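You operate a simulated robot arm through the tools that you are given. There is no shell and no other tool. Be economical: measure what you need, move in short steps, check, and stop when the job is done.

The job below is to be done with a simulated robot arm. You get a single attempt, and the scene is never put back.

TASK
Slide the block along the steel table until it stands next to the jar with a green lid.
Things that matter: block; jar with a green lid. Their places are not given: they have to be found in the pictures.

It is judged by the outcome, as a careful person would: the job done as asked, and still so three seconds after it is handed in. It fails if anything else is knocked over, pushed out of place, dropped, spilled or broken. A push-on lid holds only when it is set on centred and level and pressed home; a screw cap is set on level and turned clockwise until tight.

THE ROBOT
A 7-joint arm with a two-finger parallel gripper, fixed in place. Base frame: the origin is at the foot of the arm, x ahead of it, y to its left, z up; the work surface is at about z = 0.8. Units: m, degrees, N and s.
With the tool pointing down near the work surface it reaches from about 0.24 to 0.68 m from the base axis. Its first joint turns from -66.0 to 66.0 degrees. Payload 2.4 kg.
The TCP is the grasp point between the finger pads, 0.03 m short of the fingertips. In the tool frame z runs along the fingers and y along their closing line. Largest opening 0.094 m; finger width 0.028, thickness 0.01; the body of the gripper, 0.05 by 0.096 m, starts 0.055 m behind the TCP.
Orientation is that of the tool frame in the base frame, as a unit quaternion [x, y, z, w]. With the fingers straight down and closing along the base's y, the tool's x points along the base's -x, its y along +y and its z along -z.

THE INTERFACE
- The arm moves only by the tool servo_tool. Its argument "deltas" is a list that holds one entry, the list of rows, each a list of 7 numbers: the shift along the tool's x, y, z in mm, then the turn, a rotation vector about the tool's x, y, z in degrees, then the finger opening in mm, from 0 to 94. In form: [[[dx, dy, dz, rx, ry, rz, hand], ...]]. A call has 1 to 8 rows; each row is the pose to reach, as a shift and turn from the pose commanded when the call began, along the tool's axes at that moment. A row lasts 0.2 s, in which the tool goes at most 0.05 m and 8.6 degrees; a call with a longer step from one row to the next is refused whole, and so is a gripper value outside its range. A pose out of reach is approached as far as the arm can. The call stops where the force on the tool passes 40 N (or 10 N more than at its start, if that is more) or the arm is blocked; 0.2 s more then pass. Each finger travels about 0.153 m/s and halts on what it meets, pressing with about 32 N; the grip force reading is that of the motor and also rises with nothing between the fingers. The clock runs only during rows and for 0.2 s after the last one: add rows that repeat a pose to give the fingers time. The reply holds the time, the measured pose of the TCP, the force on the tool along the base axes, the opening and the grip force, in the units named above and with some noise.
- Cameras (640 x 400 px; columns grow to the right, rows downward): "scene" is fixed at [0.0295, 0.4697, 1.4395]; the picture's right is [-0.87, -0.50, 0.00], its down [-0.26, 0.46, -0.85] and it looks along [0.43, -0.74, -0.53] (base axes); focal length 350 px, centre (320, 200). "wrist" rides on the gripper at [-0.037, 0, -0.058] in the tool frame; the picture's right is [0.00, -1.00, 0.00], its down [0.97, 0.00, -0.24] and it looks along [0.24, 0.00, 0.97] (tool axes); focal length 218 px, centre (320, 200).
- get_image(camera): a new picture of that camera. It takes no simulated time.
- measure_at(camera, pixels): there is no depth. For up to 12 entries [column, row, z] of the newest picture of that camera ("zoom" is the newest enlarged one), the place [x, y] in the base frame at which the ray of that pixel passes the height z, good to about 0.003 m, but the place of the scene camera against the robot may be out by one fixed shift of up to 0.018 m in any direction. It takes no simulated time.
- close_up(camera, box): a new picture of the part [left, top, right, bottom] of that camera's present view, enlarged. It takes no simulated time.
- sign_off(): hands the job in; it is judged then, once.

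Keep the steps short. Do not move on a guess: measure, check each grasp and each placing, and mend mistakes. In all there are 60 turns and 30 pictures (those below and enlarged ones count). Leave the gripper open and the arm clear of the work at the hand-in unless told otherwise, and finish with a single line.

The tools are called after "Emit:" as name(argument=value, ...) on one line, values as JSON. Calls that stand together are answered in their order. servo_tool: Moves the arm, as the interface text tells. Its arguments: {"type":"object","properties":{"deltas":{"type":"array","items":{"type":"array","items":{"type":"array","items":{"type":"number"}}}}},"required":["deltas"]} The other tools are called the same way: get_image (camera) takes a picture; measure_at (camera, pixels) gives the place at which the rays of pixels pass given heights; close_up (camera, box) takes an enlarged picture of a part of a camera's view; sign_off () hands the job in.

At the start:

```text
time_s: 0.0
tcp_pos: [0.4259, -0.1813, 1.0285]
tool_rot: [0.0, 1.0, 0.001, -0.001]
wrist_force: [0.4, 0.3, -0.6]
gripper_width: 0.0939
grasp_force: 0.2
```

scene: 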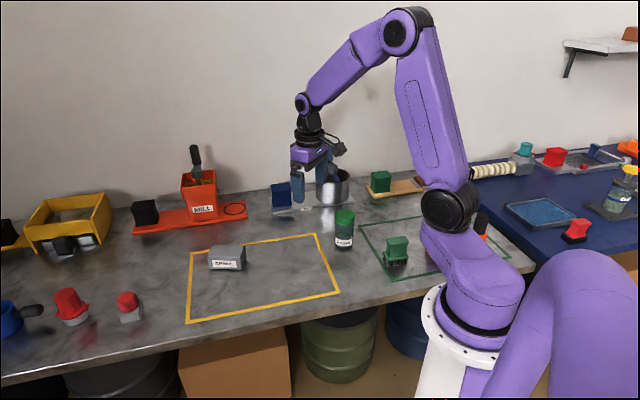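
wrist: 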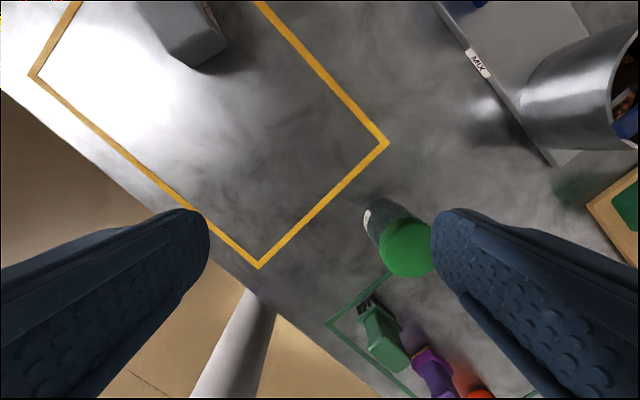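

I see a grey labelled block near scene pixel (227,257) and a green-lidded jar near (344,228). I'll enlarge that region to confirm.

Emit:
close_up(camera="scene", box=[180, 190, 420, 340])

Emit:
close_up(camera="scene", box=[0, 140, 260, 330])

```text
2.67 times, centred on (300, 265) of scene
```

zoom: 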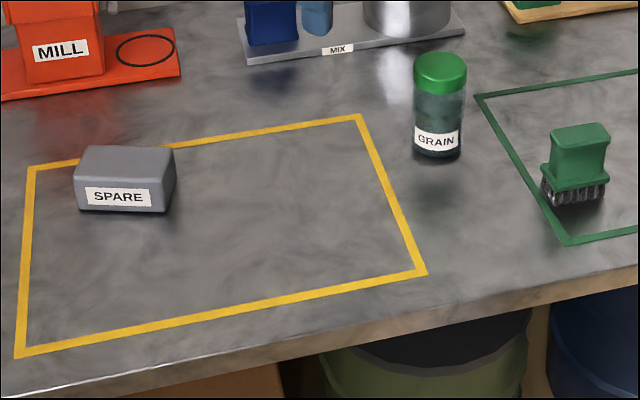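

```text
2.11 times, centred on (130, 235) of scene
```

zoom: 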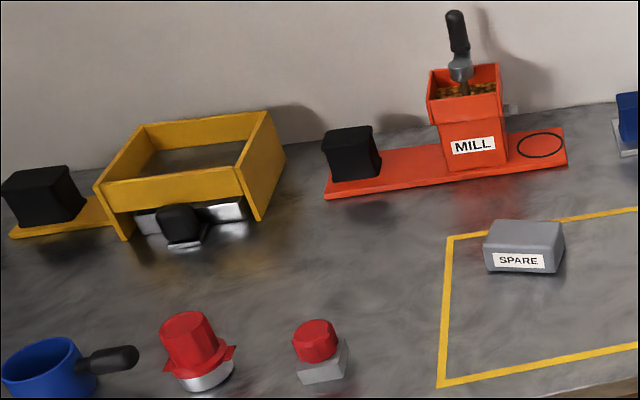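

The grey "SPARE" block and the "GRAIN" jar with the green lid are clear. I'll measure their footprints in both cameras: block base corners at scene (209,268), (242,269.5), (245,258.5), jar base at (344,247).

Emit:
measure_at(camera="scene", pixels=[[209, 268, 0.8], [242, 269.5, 0.8], [245.3, 258.5, 0.8], [344, 249.5, 0.8], [335.5, 245, 0.8], [353, 245, 0.8], [314.5, 234, 0.8], [339, 292, 0.8], [187, 322, 0.8], [193, 252, 0.8]])

Emit:
measure_at(camera="wrist", pixels=[[386, 143, 0.8], [259, 266, 0.8], [32, 74, 0.8], [407, 247, 0.9], [366, 228, 0.8], [200, 70, 0.8], [228, 42, 0.8], [370, 205, 0.8], [163, 50, 0.8]])

```text
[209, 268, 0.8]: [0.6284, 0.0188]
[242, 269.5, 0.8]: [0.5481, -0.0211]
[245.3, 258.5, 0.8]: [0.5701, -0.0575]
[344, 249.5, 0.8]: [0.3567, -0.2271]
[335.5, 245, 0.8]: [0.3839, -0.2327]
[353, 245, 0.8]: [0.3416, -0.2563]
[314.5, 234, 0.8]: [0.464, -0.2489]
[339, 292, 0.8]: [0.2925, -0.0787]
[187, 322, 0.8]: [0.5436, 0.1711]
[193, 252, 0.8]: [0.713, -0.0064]
```

```text
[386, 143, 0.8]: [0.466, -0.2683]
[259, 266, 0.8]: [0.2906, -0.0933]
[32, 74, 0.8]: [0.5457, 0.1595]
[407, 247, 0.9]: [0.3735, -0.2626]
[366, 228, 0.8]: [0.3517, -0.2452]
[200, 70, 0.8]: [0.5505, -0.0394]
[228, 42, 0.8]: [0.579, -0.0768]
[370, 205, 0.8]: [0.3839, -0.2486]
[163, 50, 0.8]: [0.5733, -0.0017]
```

Comparing the frame corners, the scene camera reads about 0.015 m high in y against the wrist camera. That puts the block near (0.59,-0.04) and the jar near (0.36,-0.26). I'll move at the same height to above the block to see it well.

Emit:
servo_tool(deltas=[[[-33, 28, 0, 0, 0, 0, 94], [-66, 56, 0, 0, 0, 0, 94], [-99, 85, 0, 0, 0, 0, 94], [-132, 113, 0, 0, 0, 0, 94], [-164, 141, 0, 0, 0, 0, 94], [-164, 141, 0, 0, 0, 0, 94]]])

Emit:
get_image(camera="wrist")

```text
time_s: 1.4
tcp_pos: [0.5855, -0.0419, 1.0279]
tool_rot: [0.002, 1.0, 0.0, 0.0]
wrist_force: [1.1, -0.6, 0.4]
gripper_width: 0.0938
grasp_force: 0.1
```

```text
25 pictures are left
```

wrist: 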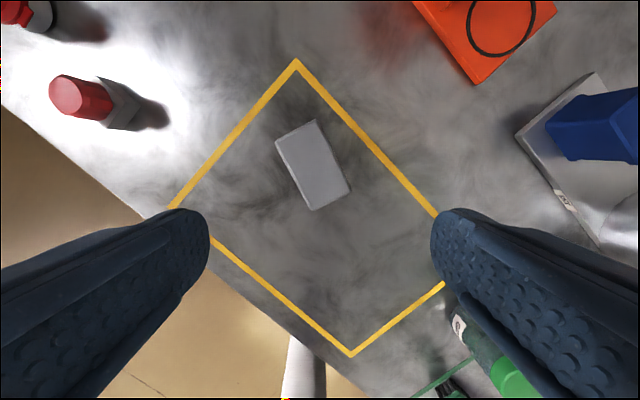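

The block is at wrist (313,165) and seen whole. I'll enlarge it to get its corners.

Emit:
close_up(camera="wrist", box=[250, 100, 378, 228])

```text
3.12 times, centred on (314, 164) of wrist
```

zoom: 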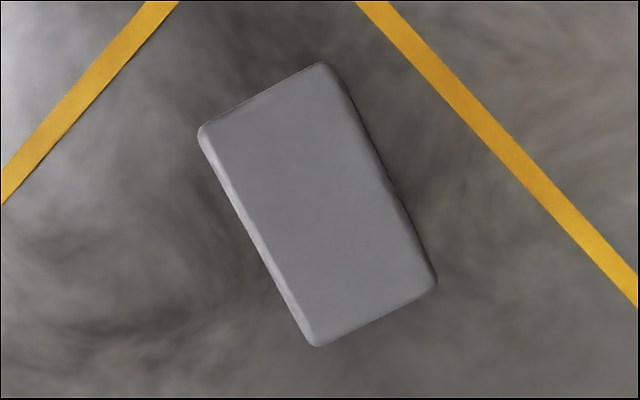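

Emit:
measure_at(camera="zoom", pixels=[[199, 128, 0.84], [329, 61, 0.84], [438, 285, 0.84], [313, 347, 0.84], [199, 128, 0.8], [313, 347, 0.8]])

Emit:
measure_at(camera="scene", pixels=[[208.3, 255, 0.84], [208.3, 255, 0.83], [208.3, 255, 0.85], [241, 257.5, 0.84], [245.5, 245.5, 0.84], [211, 245, 0.84]])

```text
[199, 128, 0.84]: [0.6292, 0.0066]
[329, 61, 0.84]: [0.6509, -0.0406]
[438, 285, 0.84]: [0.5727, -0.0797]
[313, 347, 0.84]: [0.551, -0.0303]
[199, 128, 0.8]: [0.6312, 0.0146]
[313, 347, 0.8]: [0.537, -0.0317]
```

```text
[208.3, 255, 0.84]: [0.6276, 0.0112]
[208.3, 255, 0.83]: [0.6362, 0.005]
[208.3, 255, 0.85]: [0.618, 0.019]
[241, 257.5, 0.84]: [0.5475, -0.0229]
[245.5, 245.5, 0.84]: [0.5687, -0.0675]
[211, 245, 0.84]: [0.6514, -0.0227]
```

The block centre is at (0.601,-0.036). It is about 87 x 52 x 40 mm, with its long axis at about 26°. I'll turn the tool by 26° so the fingers straddle the long sides, and come down to z≈0.90 before checking.

Emit:
servo_tool(deltas=[[[-5, 2, 20, 0, 0, -6.5, 94], [-10, 4, 50, 0, 0, -13, 94], [-15, 6, 80, 0, 0, -19.5, 94], [-15, 6, 105, 0, 0, -25.9, 94], [-15, 6, 128, 0, 0, -25.9, 94], [-15, 6, 128, 0, 0, -25.9, 94]]])

Emit:
get_image(camera="wrist")

```text
time_s: 2.8
tcp_pos: [0.6047, -0.0355, 0.9009]
tool_rot: [-0.224, 0.975, -0.001, 0.0]
wrist_force: [0.1, -0.1, -0.6]
gripper_width: 0.0941
grasp_force: 0.1
```

```text
23 pictures are left
```

wrist: 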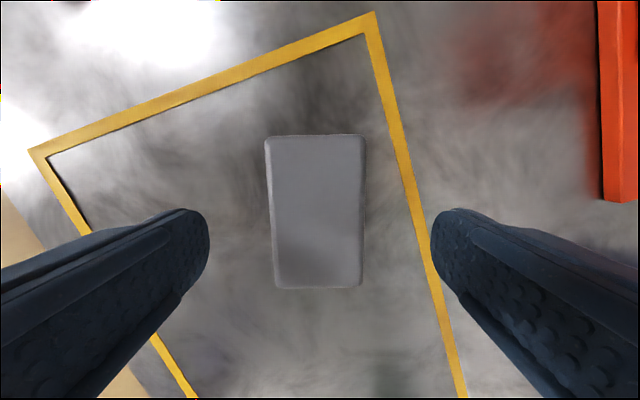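

The block sits squarely between the fingers (its middle is at column 316). I'll descend 67 mm with the fingers open.

Emit:
servo_tool(deltas=[[[3, 0, 25, 0, 0, 0, 94], [3, 0, 45, 0, 0, 0, 94], [3, 0, 58, 0, 0, 0, 94], [3, 0, 66, 0, 0, 0, 94], [3, 0, 66, 0, 0, 0, 94]]])

Emit:
get_image(camera="scene")

```text
time_s: 4.0
tcp_pos: [0.601, -0.038, 0.8347]
tool_rot: [-0.224, 0.975, 0.0, 0.0]
wrist_force: [-0.1, 0.1, -0.3]
gripper_width: 0.094
grasp_force: 0.0
```

```text
22 pictures are left
```

scene: 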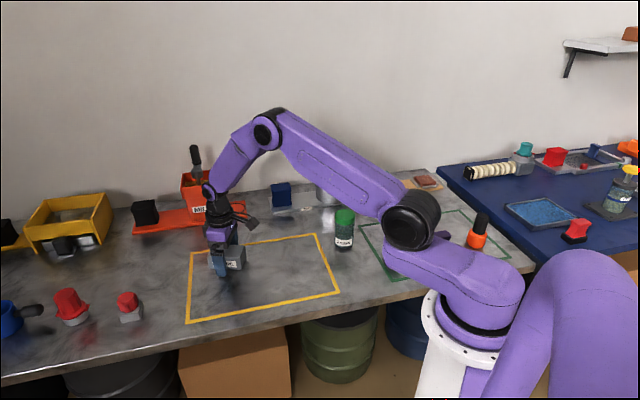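

The fingertips are just above the table on both sides of the block. Now I'll close them.

Emit:
servo_tool(deltas=[[[0, 0, 0, 0, 0, 0, 70], [0, 0, 0, 0, 0, 0, 40], [0, 0, 0, 0, 0, 0, 40], [0, 0, 0, 0, 0, 0, 40]]])

```text
time_s: 5.0
tcp_pos: [0.6024, -0.038, 0.8335]
tool_rot: [-0.225, 0.974, 0.0, 0.0]
wrist_force: [-0.4, 0.6, 0.6]
gripper_width: 0.0579
grasp_force: 32.0
```

It's gripped at 58 mm with 32 N. I'll slide it along the table, first to about 60 mm short of its place and in line with the jar, without lifting.

Emit:
servo_tool(deltas=[[[15, -8, 0, 0, 0, 0, 40], [40, -23, 0, 0, 0, 0, 40], [68, -40, 0, 0, 0, 0, 40], [96, -56, 0, 0, 0, 0, 40], [124, -72, 0, 0, 0, 0, 40], [150, -88, 0, 0, 0, 0, 40], [170, -99, 0, 0, 0, 0, 40], [170, -99, 0, 0, 0, 0, 40]]])

Emit:
get_image(camera="wrist")

Emit:
get_image(camera="scene")

```text
time_s: 6.8
tcp_pos: [0.4931, -0.2021, 0.8351]
tool_rot: [-0.225, 0.974, 0.0, -0.001]
wrist_force: [0.1, -0.2, -0.3]
gripper_width: 0.0582
grasp_force: 31.5
```

```text
21 pictures are left
```

wrist: 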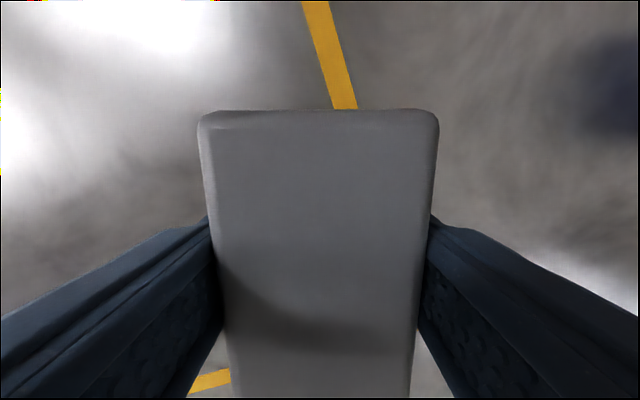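

```text
20 pictures are left
```

scene: 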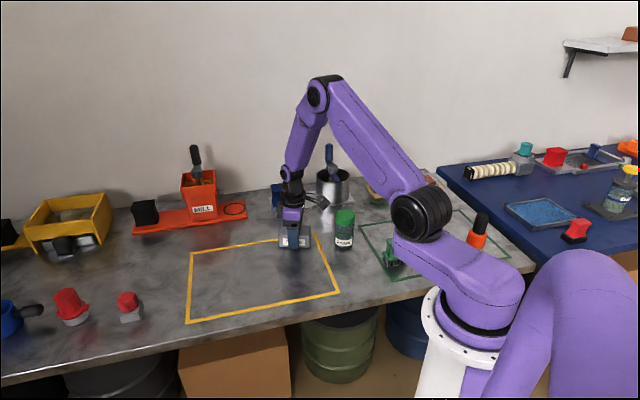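

It slid cleanly. I'll zoom in on the gap between block and jar.

Emit:
close_up(camera="scene", box=[260, 190, 380, 265])

```text
5.33 times, centred on (320, 228) of scene
```

zoom: 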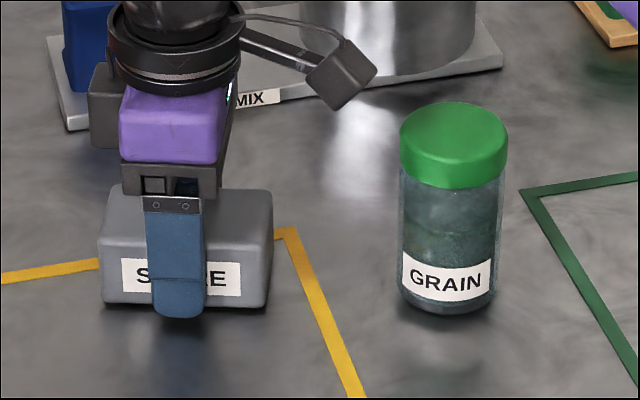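

The dark boom on the wrist reaches about 85 mm ahead of the fingers at z≈0.94. Dragging any further would bring it over the jar's lid, which is at about 0.905. So I'll release the block here, lift and back off, then push its rear end with the fingertips for the last stretch.

Emit:
servo_tool(deltas=[[[0, 0, 0, 0, 0, 0, 75], [0, 0, 0, 0, 0, 0, 94], [0, 0, -30, 0, 0, 0, 94], [0, 0, -70, 0, 0, 0, 94], [0, 0, -110, 0, 0, 0, 94], [0, 0, -150, 0, 0, 0, 94], [0, 0, -180, 0, 0, 0, 94], [0, 0, -180, 0, 0, 0, 94]]])

Emit:
get_image(camera="wrist")

Emit:
close_up(camera="scene", box=[260, 190, 380, 265])

```text
time_s: 8.6
tcp_pos: [0.4949, -0.199, 1.0153]
tool_rot: [-0.224, 0.975, 0.001, 0.001]
wrist_force: [-0.2, -0.7, -1.3]
gripper_width: 0.0938
grasp_force: 0.1
```

```text
18 pictures are left
```

wrist: 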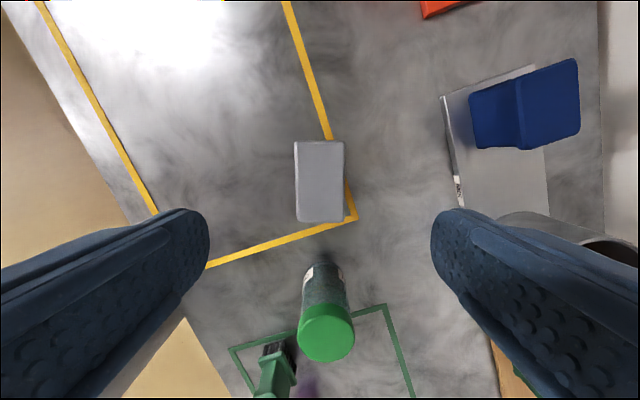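

```text
5.33 times, centred on (320, 228) of scene
```

zoom: 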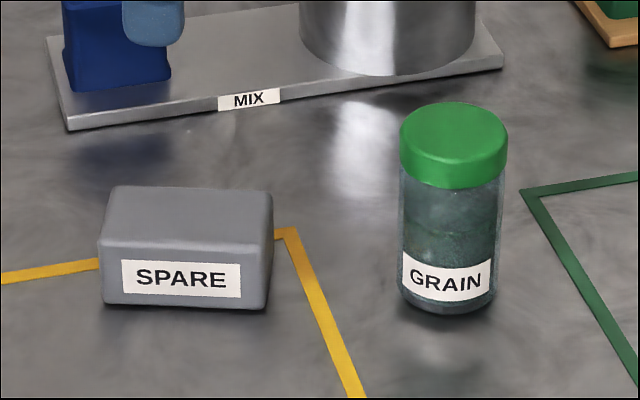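

Both objects are clear in the wrist view: block top corners near (295,142), (343,141), (342,222), (298,221). The jar base's near edge is at (321,263) and the lid centre at (327,333). I'll measure these.

Emit:
measure_at(camera="wrist", pixels=[[295, 142, 0.84], [343, 141, 0.84], [342, 222, 0.84], [298, 221, 0.84], [321, 263, 0.8], [303, 275, 0.8], [340, 275, 0.8], [327, 333, 0.905], [298, 333, 0.895], [354, 333, 0.895]])

Emit:
measure_at(camera="zoom", pixels=[[105, 304, 0.8], [265, 308, 0.8], [446, 315, 0.8], [398, 295, 0.8], [495, 297, 0.8]])

```text
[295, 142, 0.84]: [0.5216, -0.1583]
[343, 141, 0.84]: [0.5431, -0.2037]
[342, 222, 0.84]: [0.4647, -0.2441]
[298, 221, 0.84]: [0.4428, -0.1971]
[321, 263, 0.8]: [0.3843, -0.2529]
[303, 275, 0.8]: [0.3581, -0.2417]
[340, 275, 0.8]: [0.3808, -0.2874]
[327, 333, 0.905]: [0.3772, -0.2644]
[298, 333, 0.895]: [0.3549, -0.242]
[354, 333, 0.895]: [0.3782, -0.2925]
```

```text
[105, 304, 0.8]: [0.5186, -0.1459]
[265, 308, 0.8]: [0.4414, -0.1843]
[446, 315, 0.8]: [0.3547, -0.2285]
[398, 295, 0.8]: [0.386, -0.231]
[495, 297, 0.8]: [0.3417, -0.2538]
```

The gap from the block's front face to the jar is about 70 mm, and the jar lies straight along the block's long axis. I'll back off 70 mm along that axis, set the fingers 30 mm apart and descend behind the rear face.

Emit:
servo_tool(deltas=[[[-35, 0, 0, 0, 0, 0, 60], [-71, 0, 0, 0, 0, 0, 30], [-71, 0, 45, 0, 0, 0, 30], [-71, 0, 90, 0, 0, 0, 30], [-71, 0, 130, 0, 0, 0, 30], [-71, 0, 165, 0, 0, 0, 30], [-71, 0, 180, 0, 0, 0, 30], [-71, 0, 180, 0, 0, 0, 30]]])

Emit:
get_image(camera="wrist")

Emit:
close_up(camera="scene", box=[240, 180, 384, 270])

```text
time_s: 10.4
tcp_pos: [0.5565, -0.1685, 0.8347]
tool_rot: [-0.225, 0.974, 0.0, 0.0]
wrist_force: [-0.5, 0.2, -0.1]
gripper_width: 0.0301
grasp_force: 0.1
```

```text
16 pictures are left
```

wrist: 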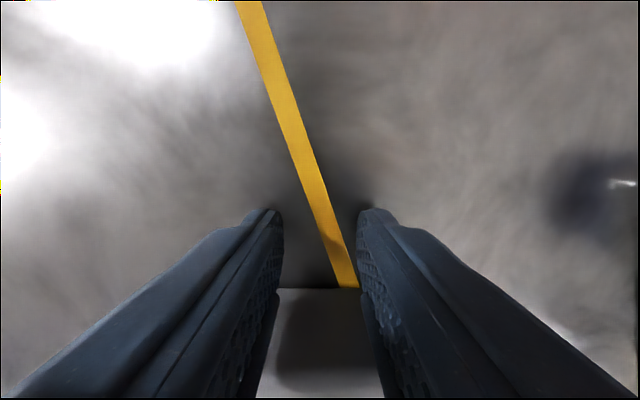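

```text
4.44 times, centred on (312, 225) of scene
```

zoom: 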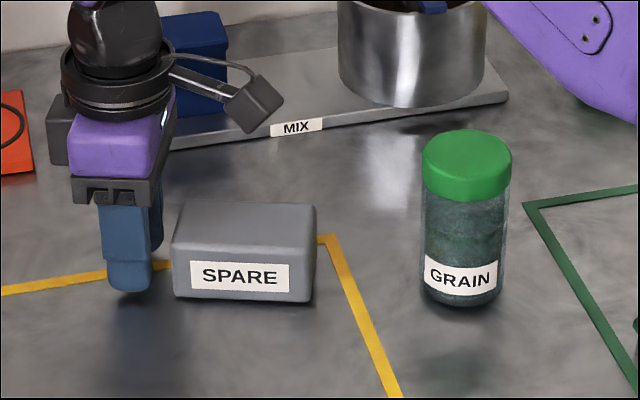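

The fingers are just behind the rear face and centred on it, with a clearance of about 12 mm. I'll push slowly 55 mm along the tool's x, which moves the block about 43 mm, then check.

Emit:
servo_tool(deltas=[[[6, 0, 0, 0, 0, 0, 30], [13, 0, 0, 0, 0, 0, 30], [21, 0, 0, 0, 0, 0, 30], [30, 0, 0, 0, 0, 0, 30], [39, 0, 0, 0, 0, 0, 30], [47, 0, 0, 0, 0, 0, 30], [55, 0, 0, 0, 0, 0, 30]]])

Emit:
close_up(camera="scene", box=[260, 190, 380, 265])

```text
time_s: 12.0
tcp_pos: [0.5057, -0.1929, 0.8338]
tool_rot: [-0.224, 0.974, -0.001, 0.0]
wrist_force: [-0.1, -0.2, -0.1]
gripper_width: 0.0301
grasp_force: 0.0
```

```text
5.33 times, centred on (320, 228) of scene
```

zoom: 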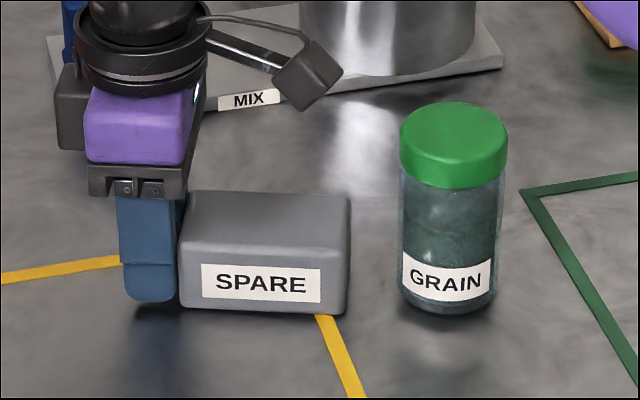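

The block moved as planned and stays straight. I'll measure the remaining gap: block near corner (344,311), jar left edge (398,295).

Emit:
measure_at(camera="zoom", pixels=[[344, 312, 0.8], [184, 308, 0.8], [351, 285, 0.8], [398, 293, 0.8], [446, 315, 0.8]])

```text
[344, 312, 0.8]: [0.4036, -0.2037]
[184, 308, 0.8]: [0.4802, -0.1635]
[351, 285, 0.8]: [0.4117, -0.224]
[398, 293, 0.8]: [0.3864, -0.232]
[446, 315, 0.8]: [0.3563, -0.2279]
```

About 27 mm of gap is left. I'll push another 17 mm, slowly, to leave about 1 cm.

Emit:
servo_tool(deltas=[[[4, 0, 0, 0, 0, 0, 30], [9, 0, 0, 0, 0, 0, 30], [13, 0, 0, 0, 0, 0, 30], [17, 0, 0, 0, 0, 0, 30], [17, 0, 0, 0, 0, 0, 30]]])

Emit:
close_up(camera="scene", box=[260, 190, 380, 265])

```text
time_s: 13.2
tcp_pos: [0.4913, -0.2007, 0.8341]
tool_rot: [-0.224, 0.975, 0.0, 0.0]
wrist_force: [-0.3, 0.7, -0.1]
gripper_width: 0.0298
grasp_force: 0.1
```

```text
5.33 times, centred on (320, 228) of scene
```

zoom: 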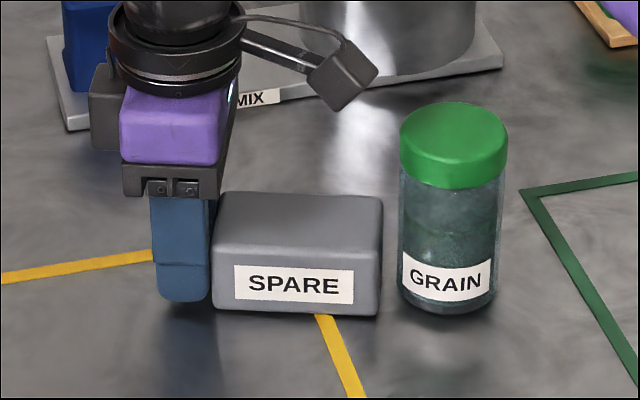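

The block now stands beside the jar with about a 1 cm gap, and the jar hasn't moved. I'll back off, lift straight up, open the fingers and check.

Emit:
servo_tool(deltas=[[[-15, 0, 0, 0, 0, 0, 30], [-30, 0, 0, 0, 0, 0, 30], [-30, 0, -40, 0, 0, 0, 50], [-30, 0, -85, 0, 0, 0, 94], [-30, 0, -130, 0, 0, 0, 94], [-30, 0, -170, 0, 0, 0, 94], [-30, 0, -190, 0, 0, 0, 94], [-30, 0, -190, 0, 0, 0, 94]]])

Emit:
get_image(camera="wrist")

Emit:
get_image(camera="scene")

```text
time_s: 15.0
tcp_pos: [0.5167, -0.186, 1.0266]
tool_rot: [-0.224, 0.975, 0.0, 0.0]
wrist_force: [-0.1, 0.8, -0.5]
gripper_width: 0.0939
grasp_force: 0.0
```

```text
12 pictures are left
```

wrist: 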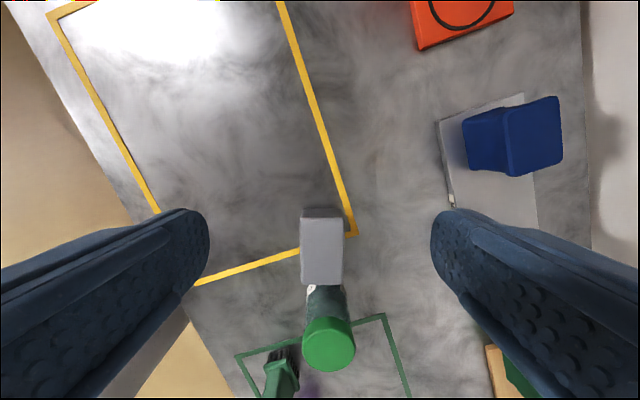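

```text
11 pictures are left
```

scene: 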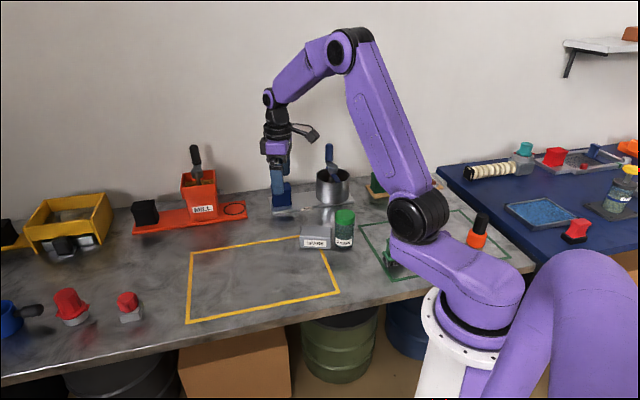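

The block stands next to the jar, the jar is upright where it was, nothing else has moved, and the gripper is open and clear. I'll hand in now.

Emit:
sign_off()

```text
The job is handed in.
```

The grey SPARE block was slid along the table and now stands about 1 cm from the green-lidded GRAIN jar; the jar and everything else in view are where they were.
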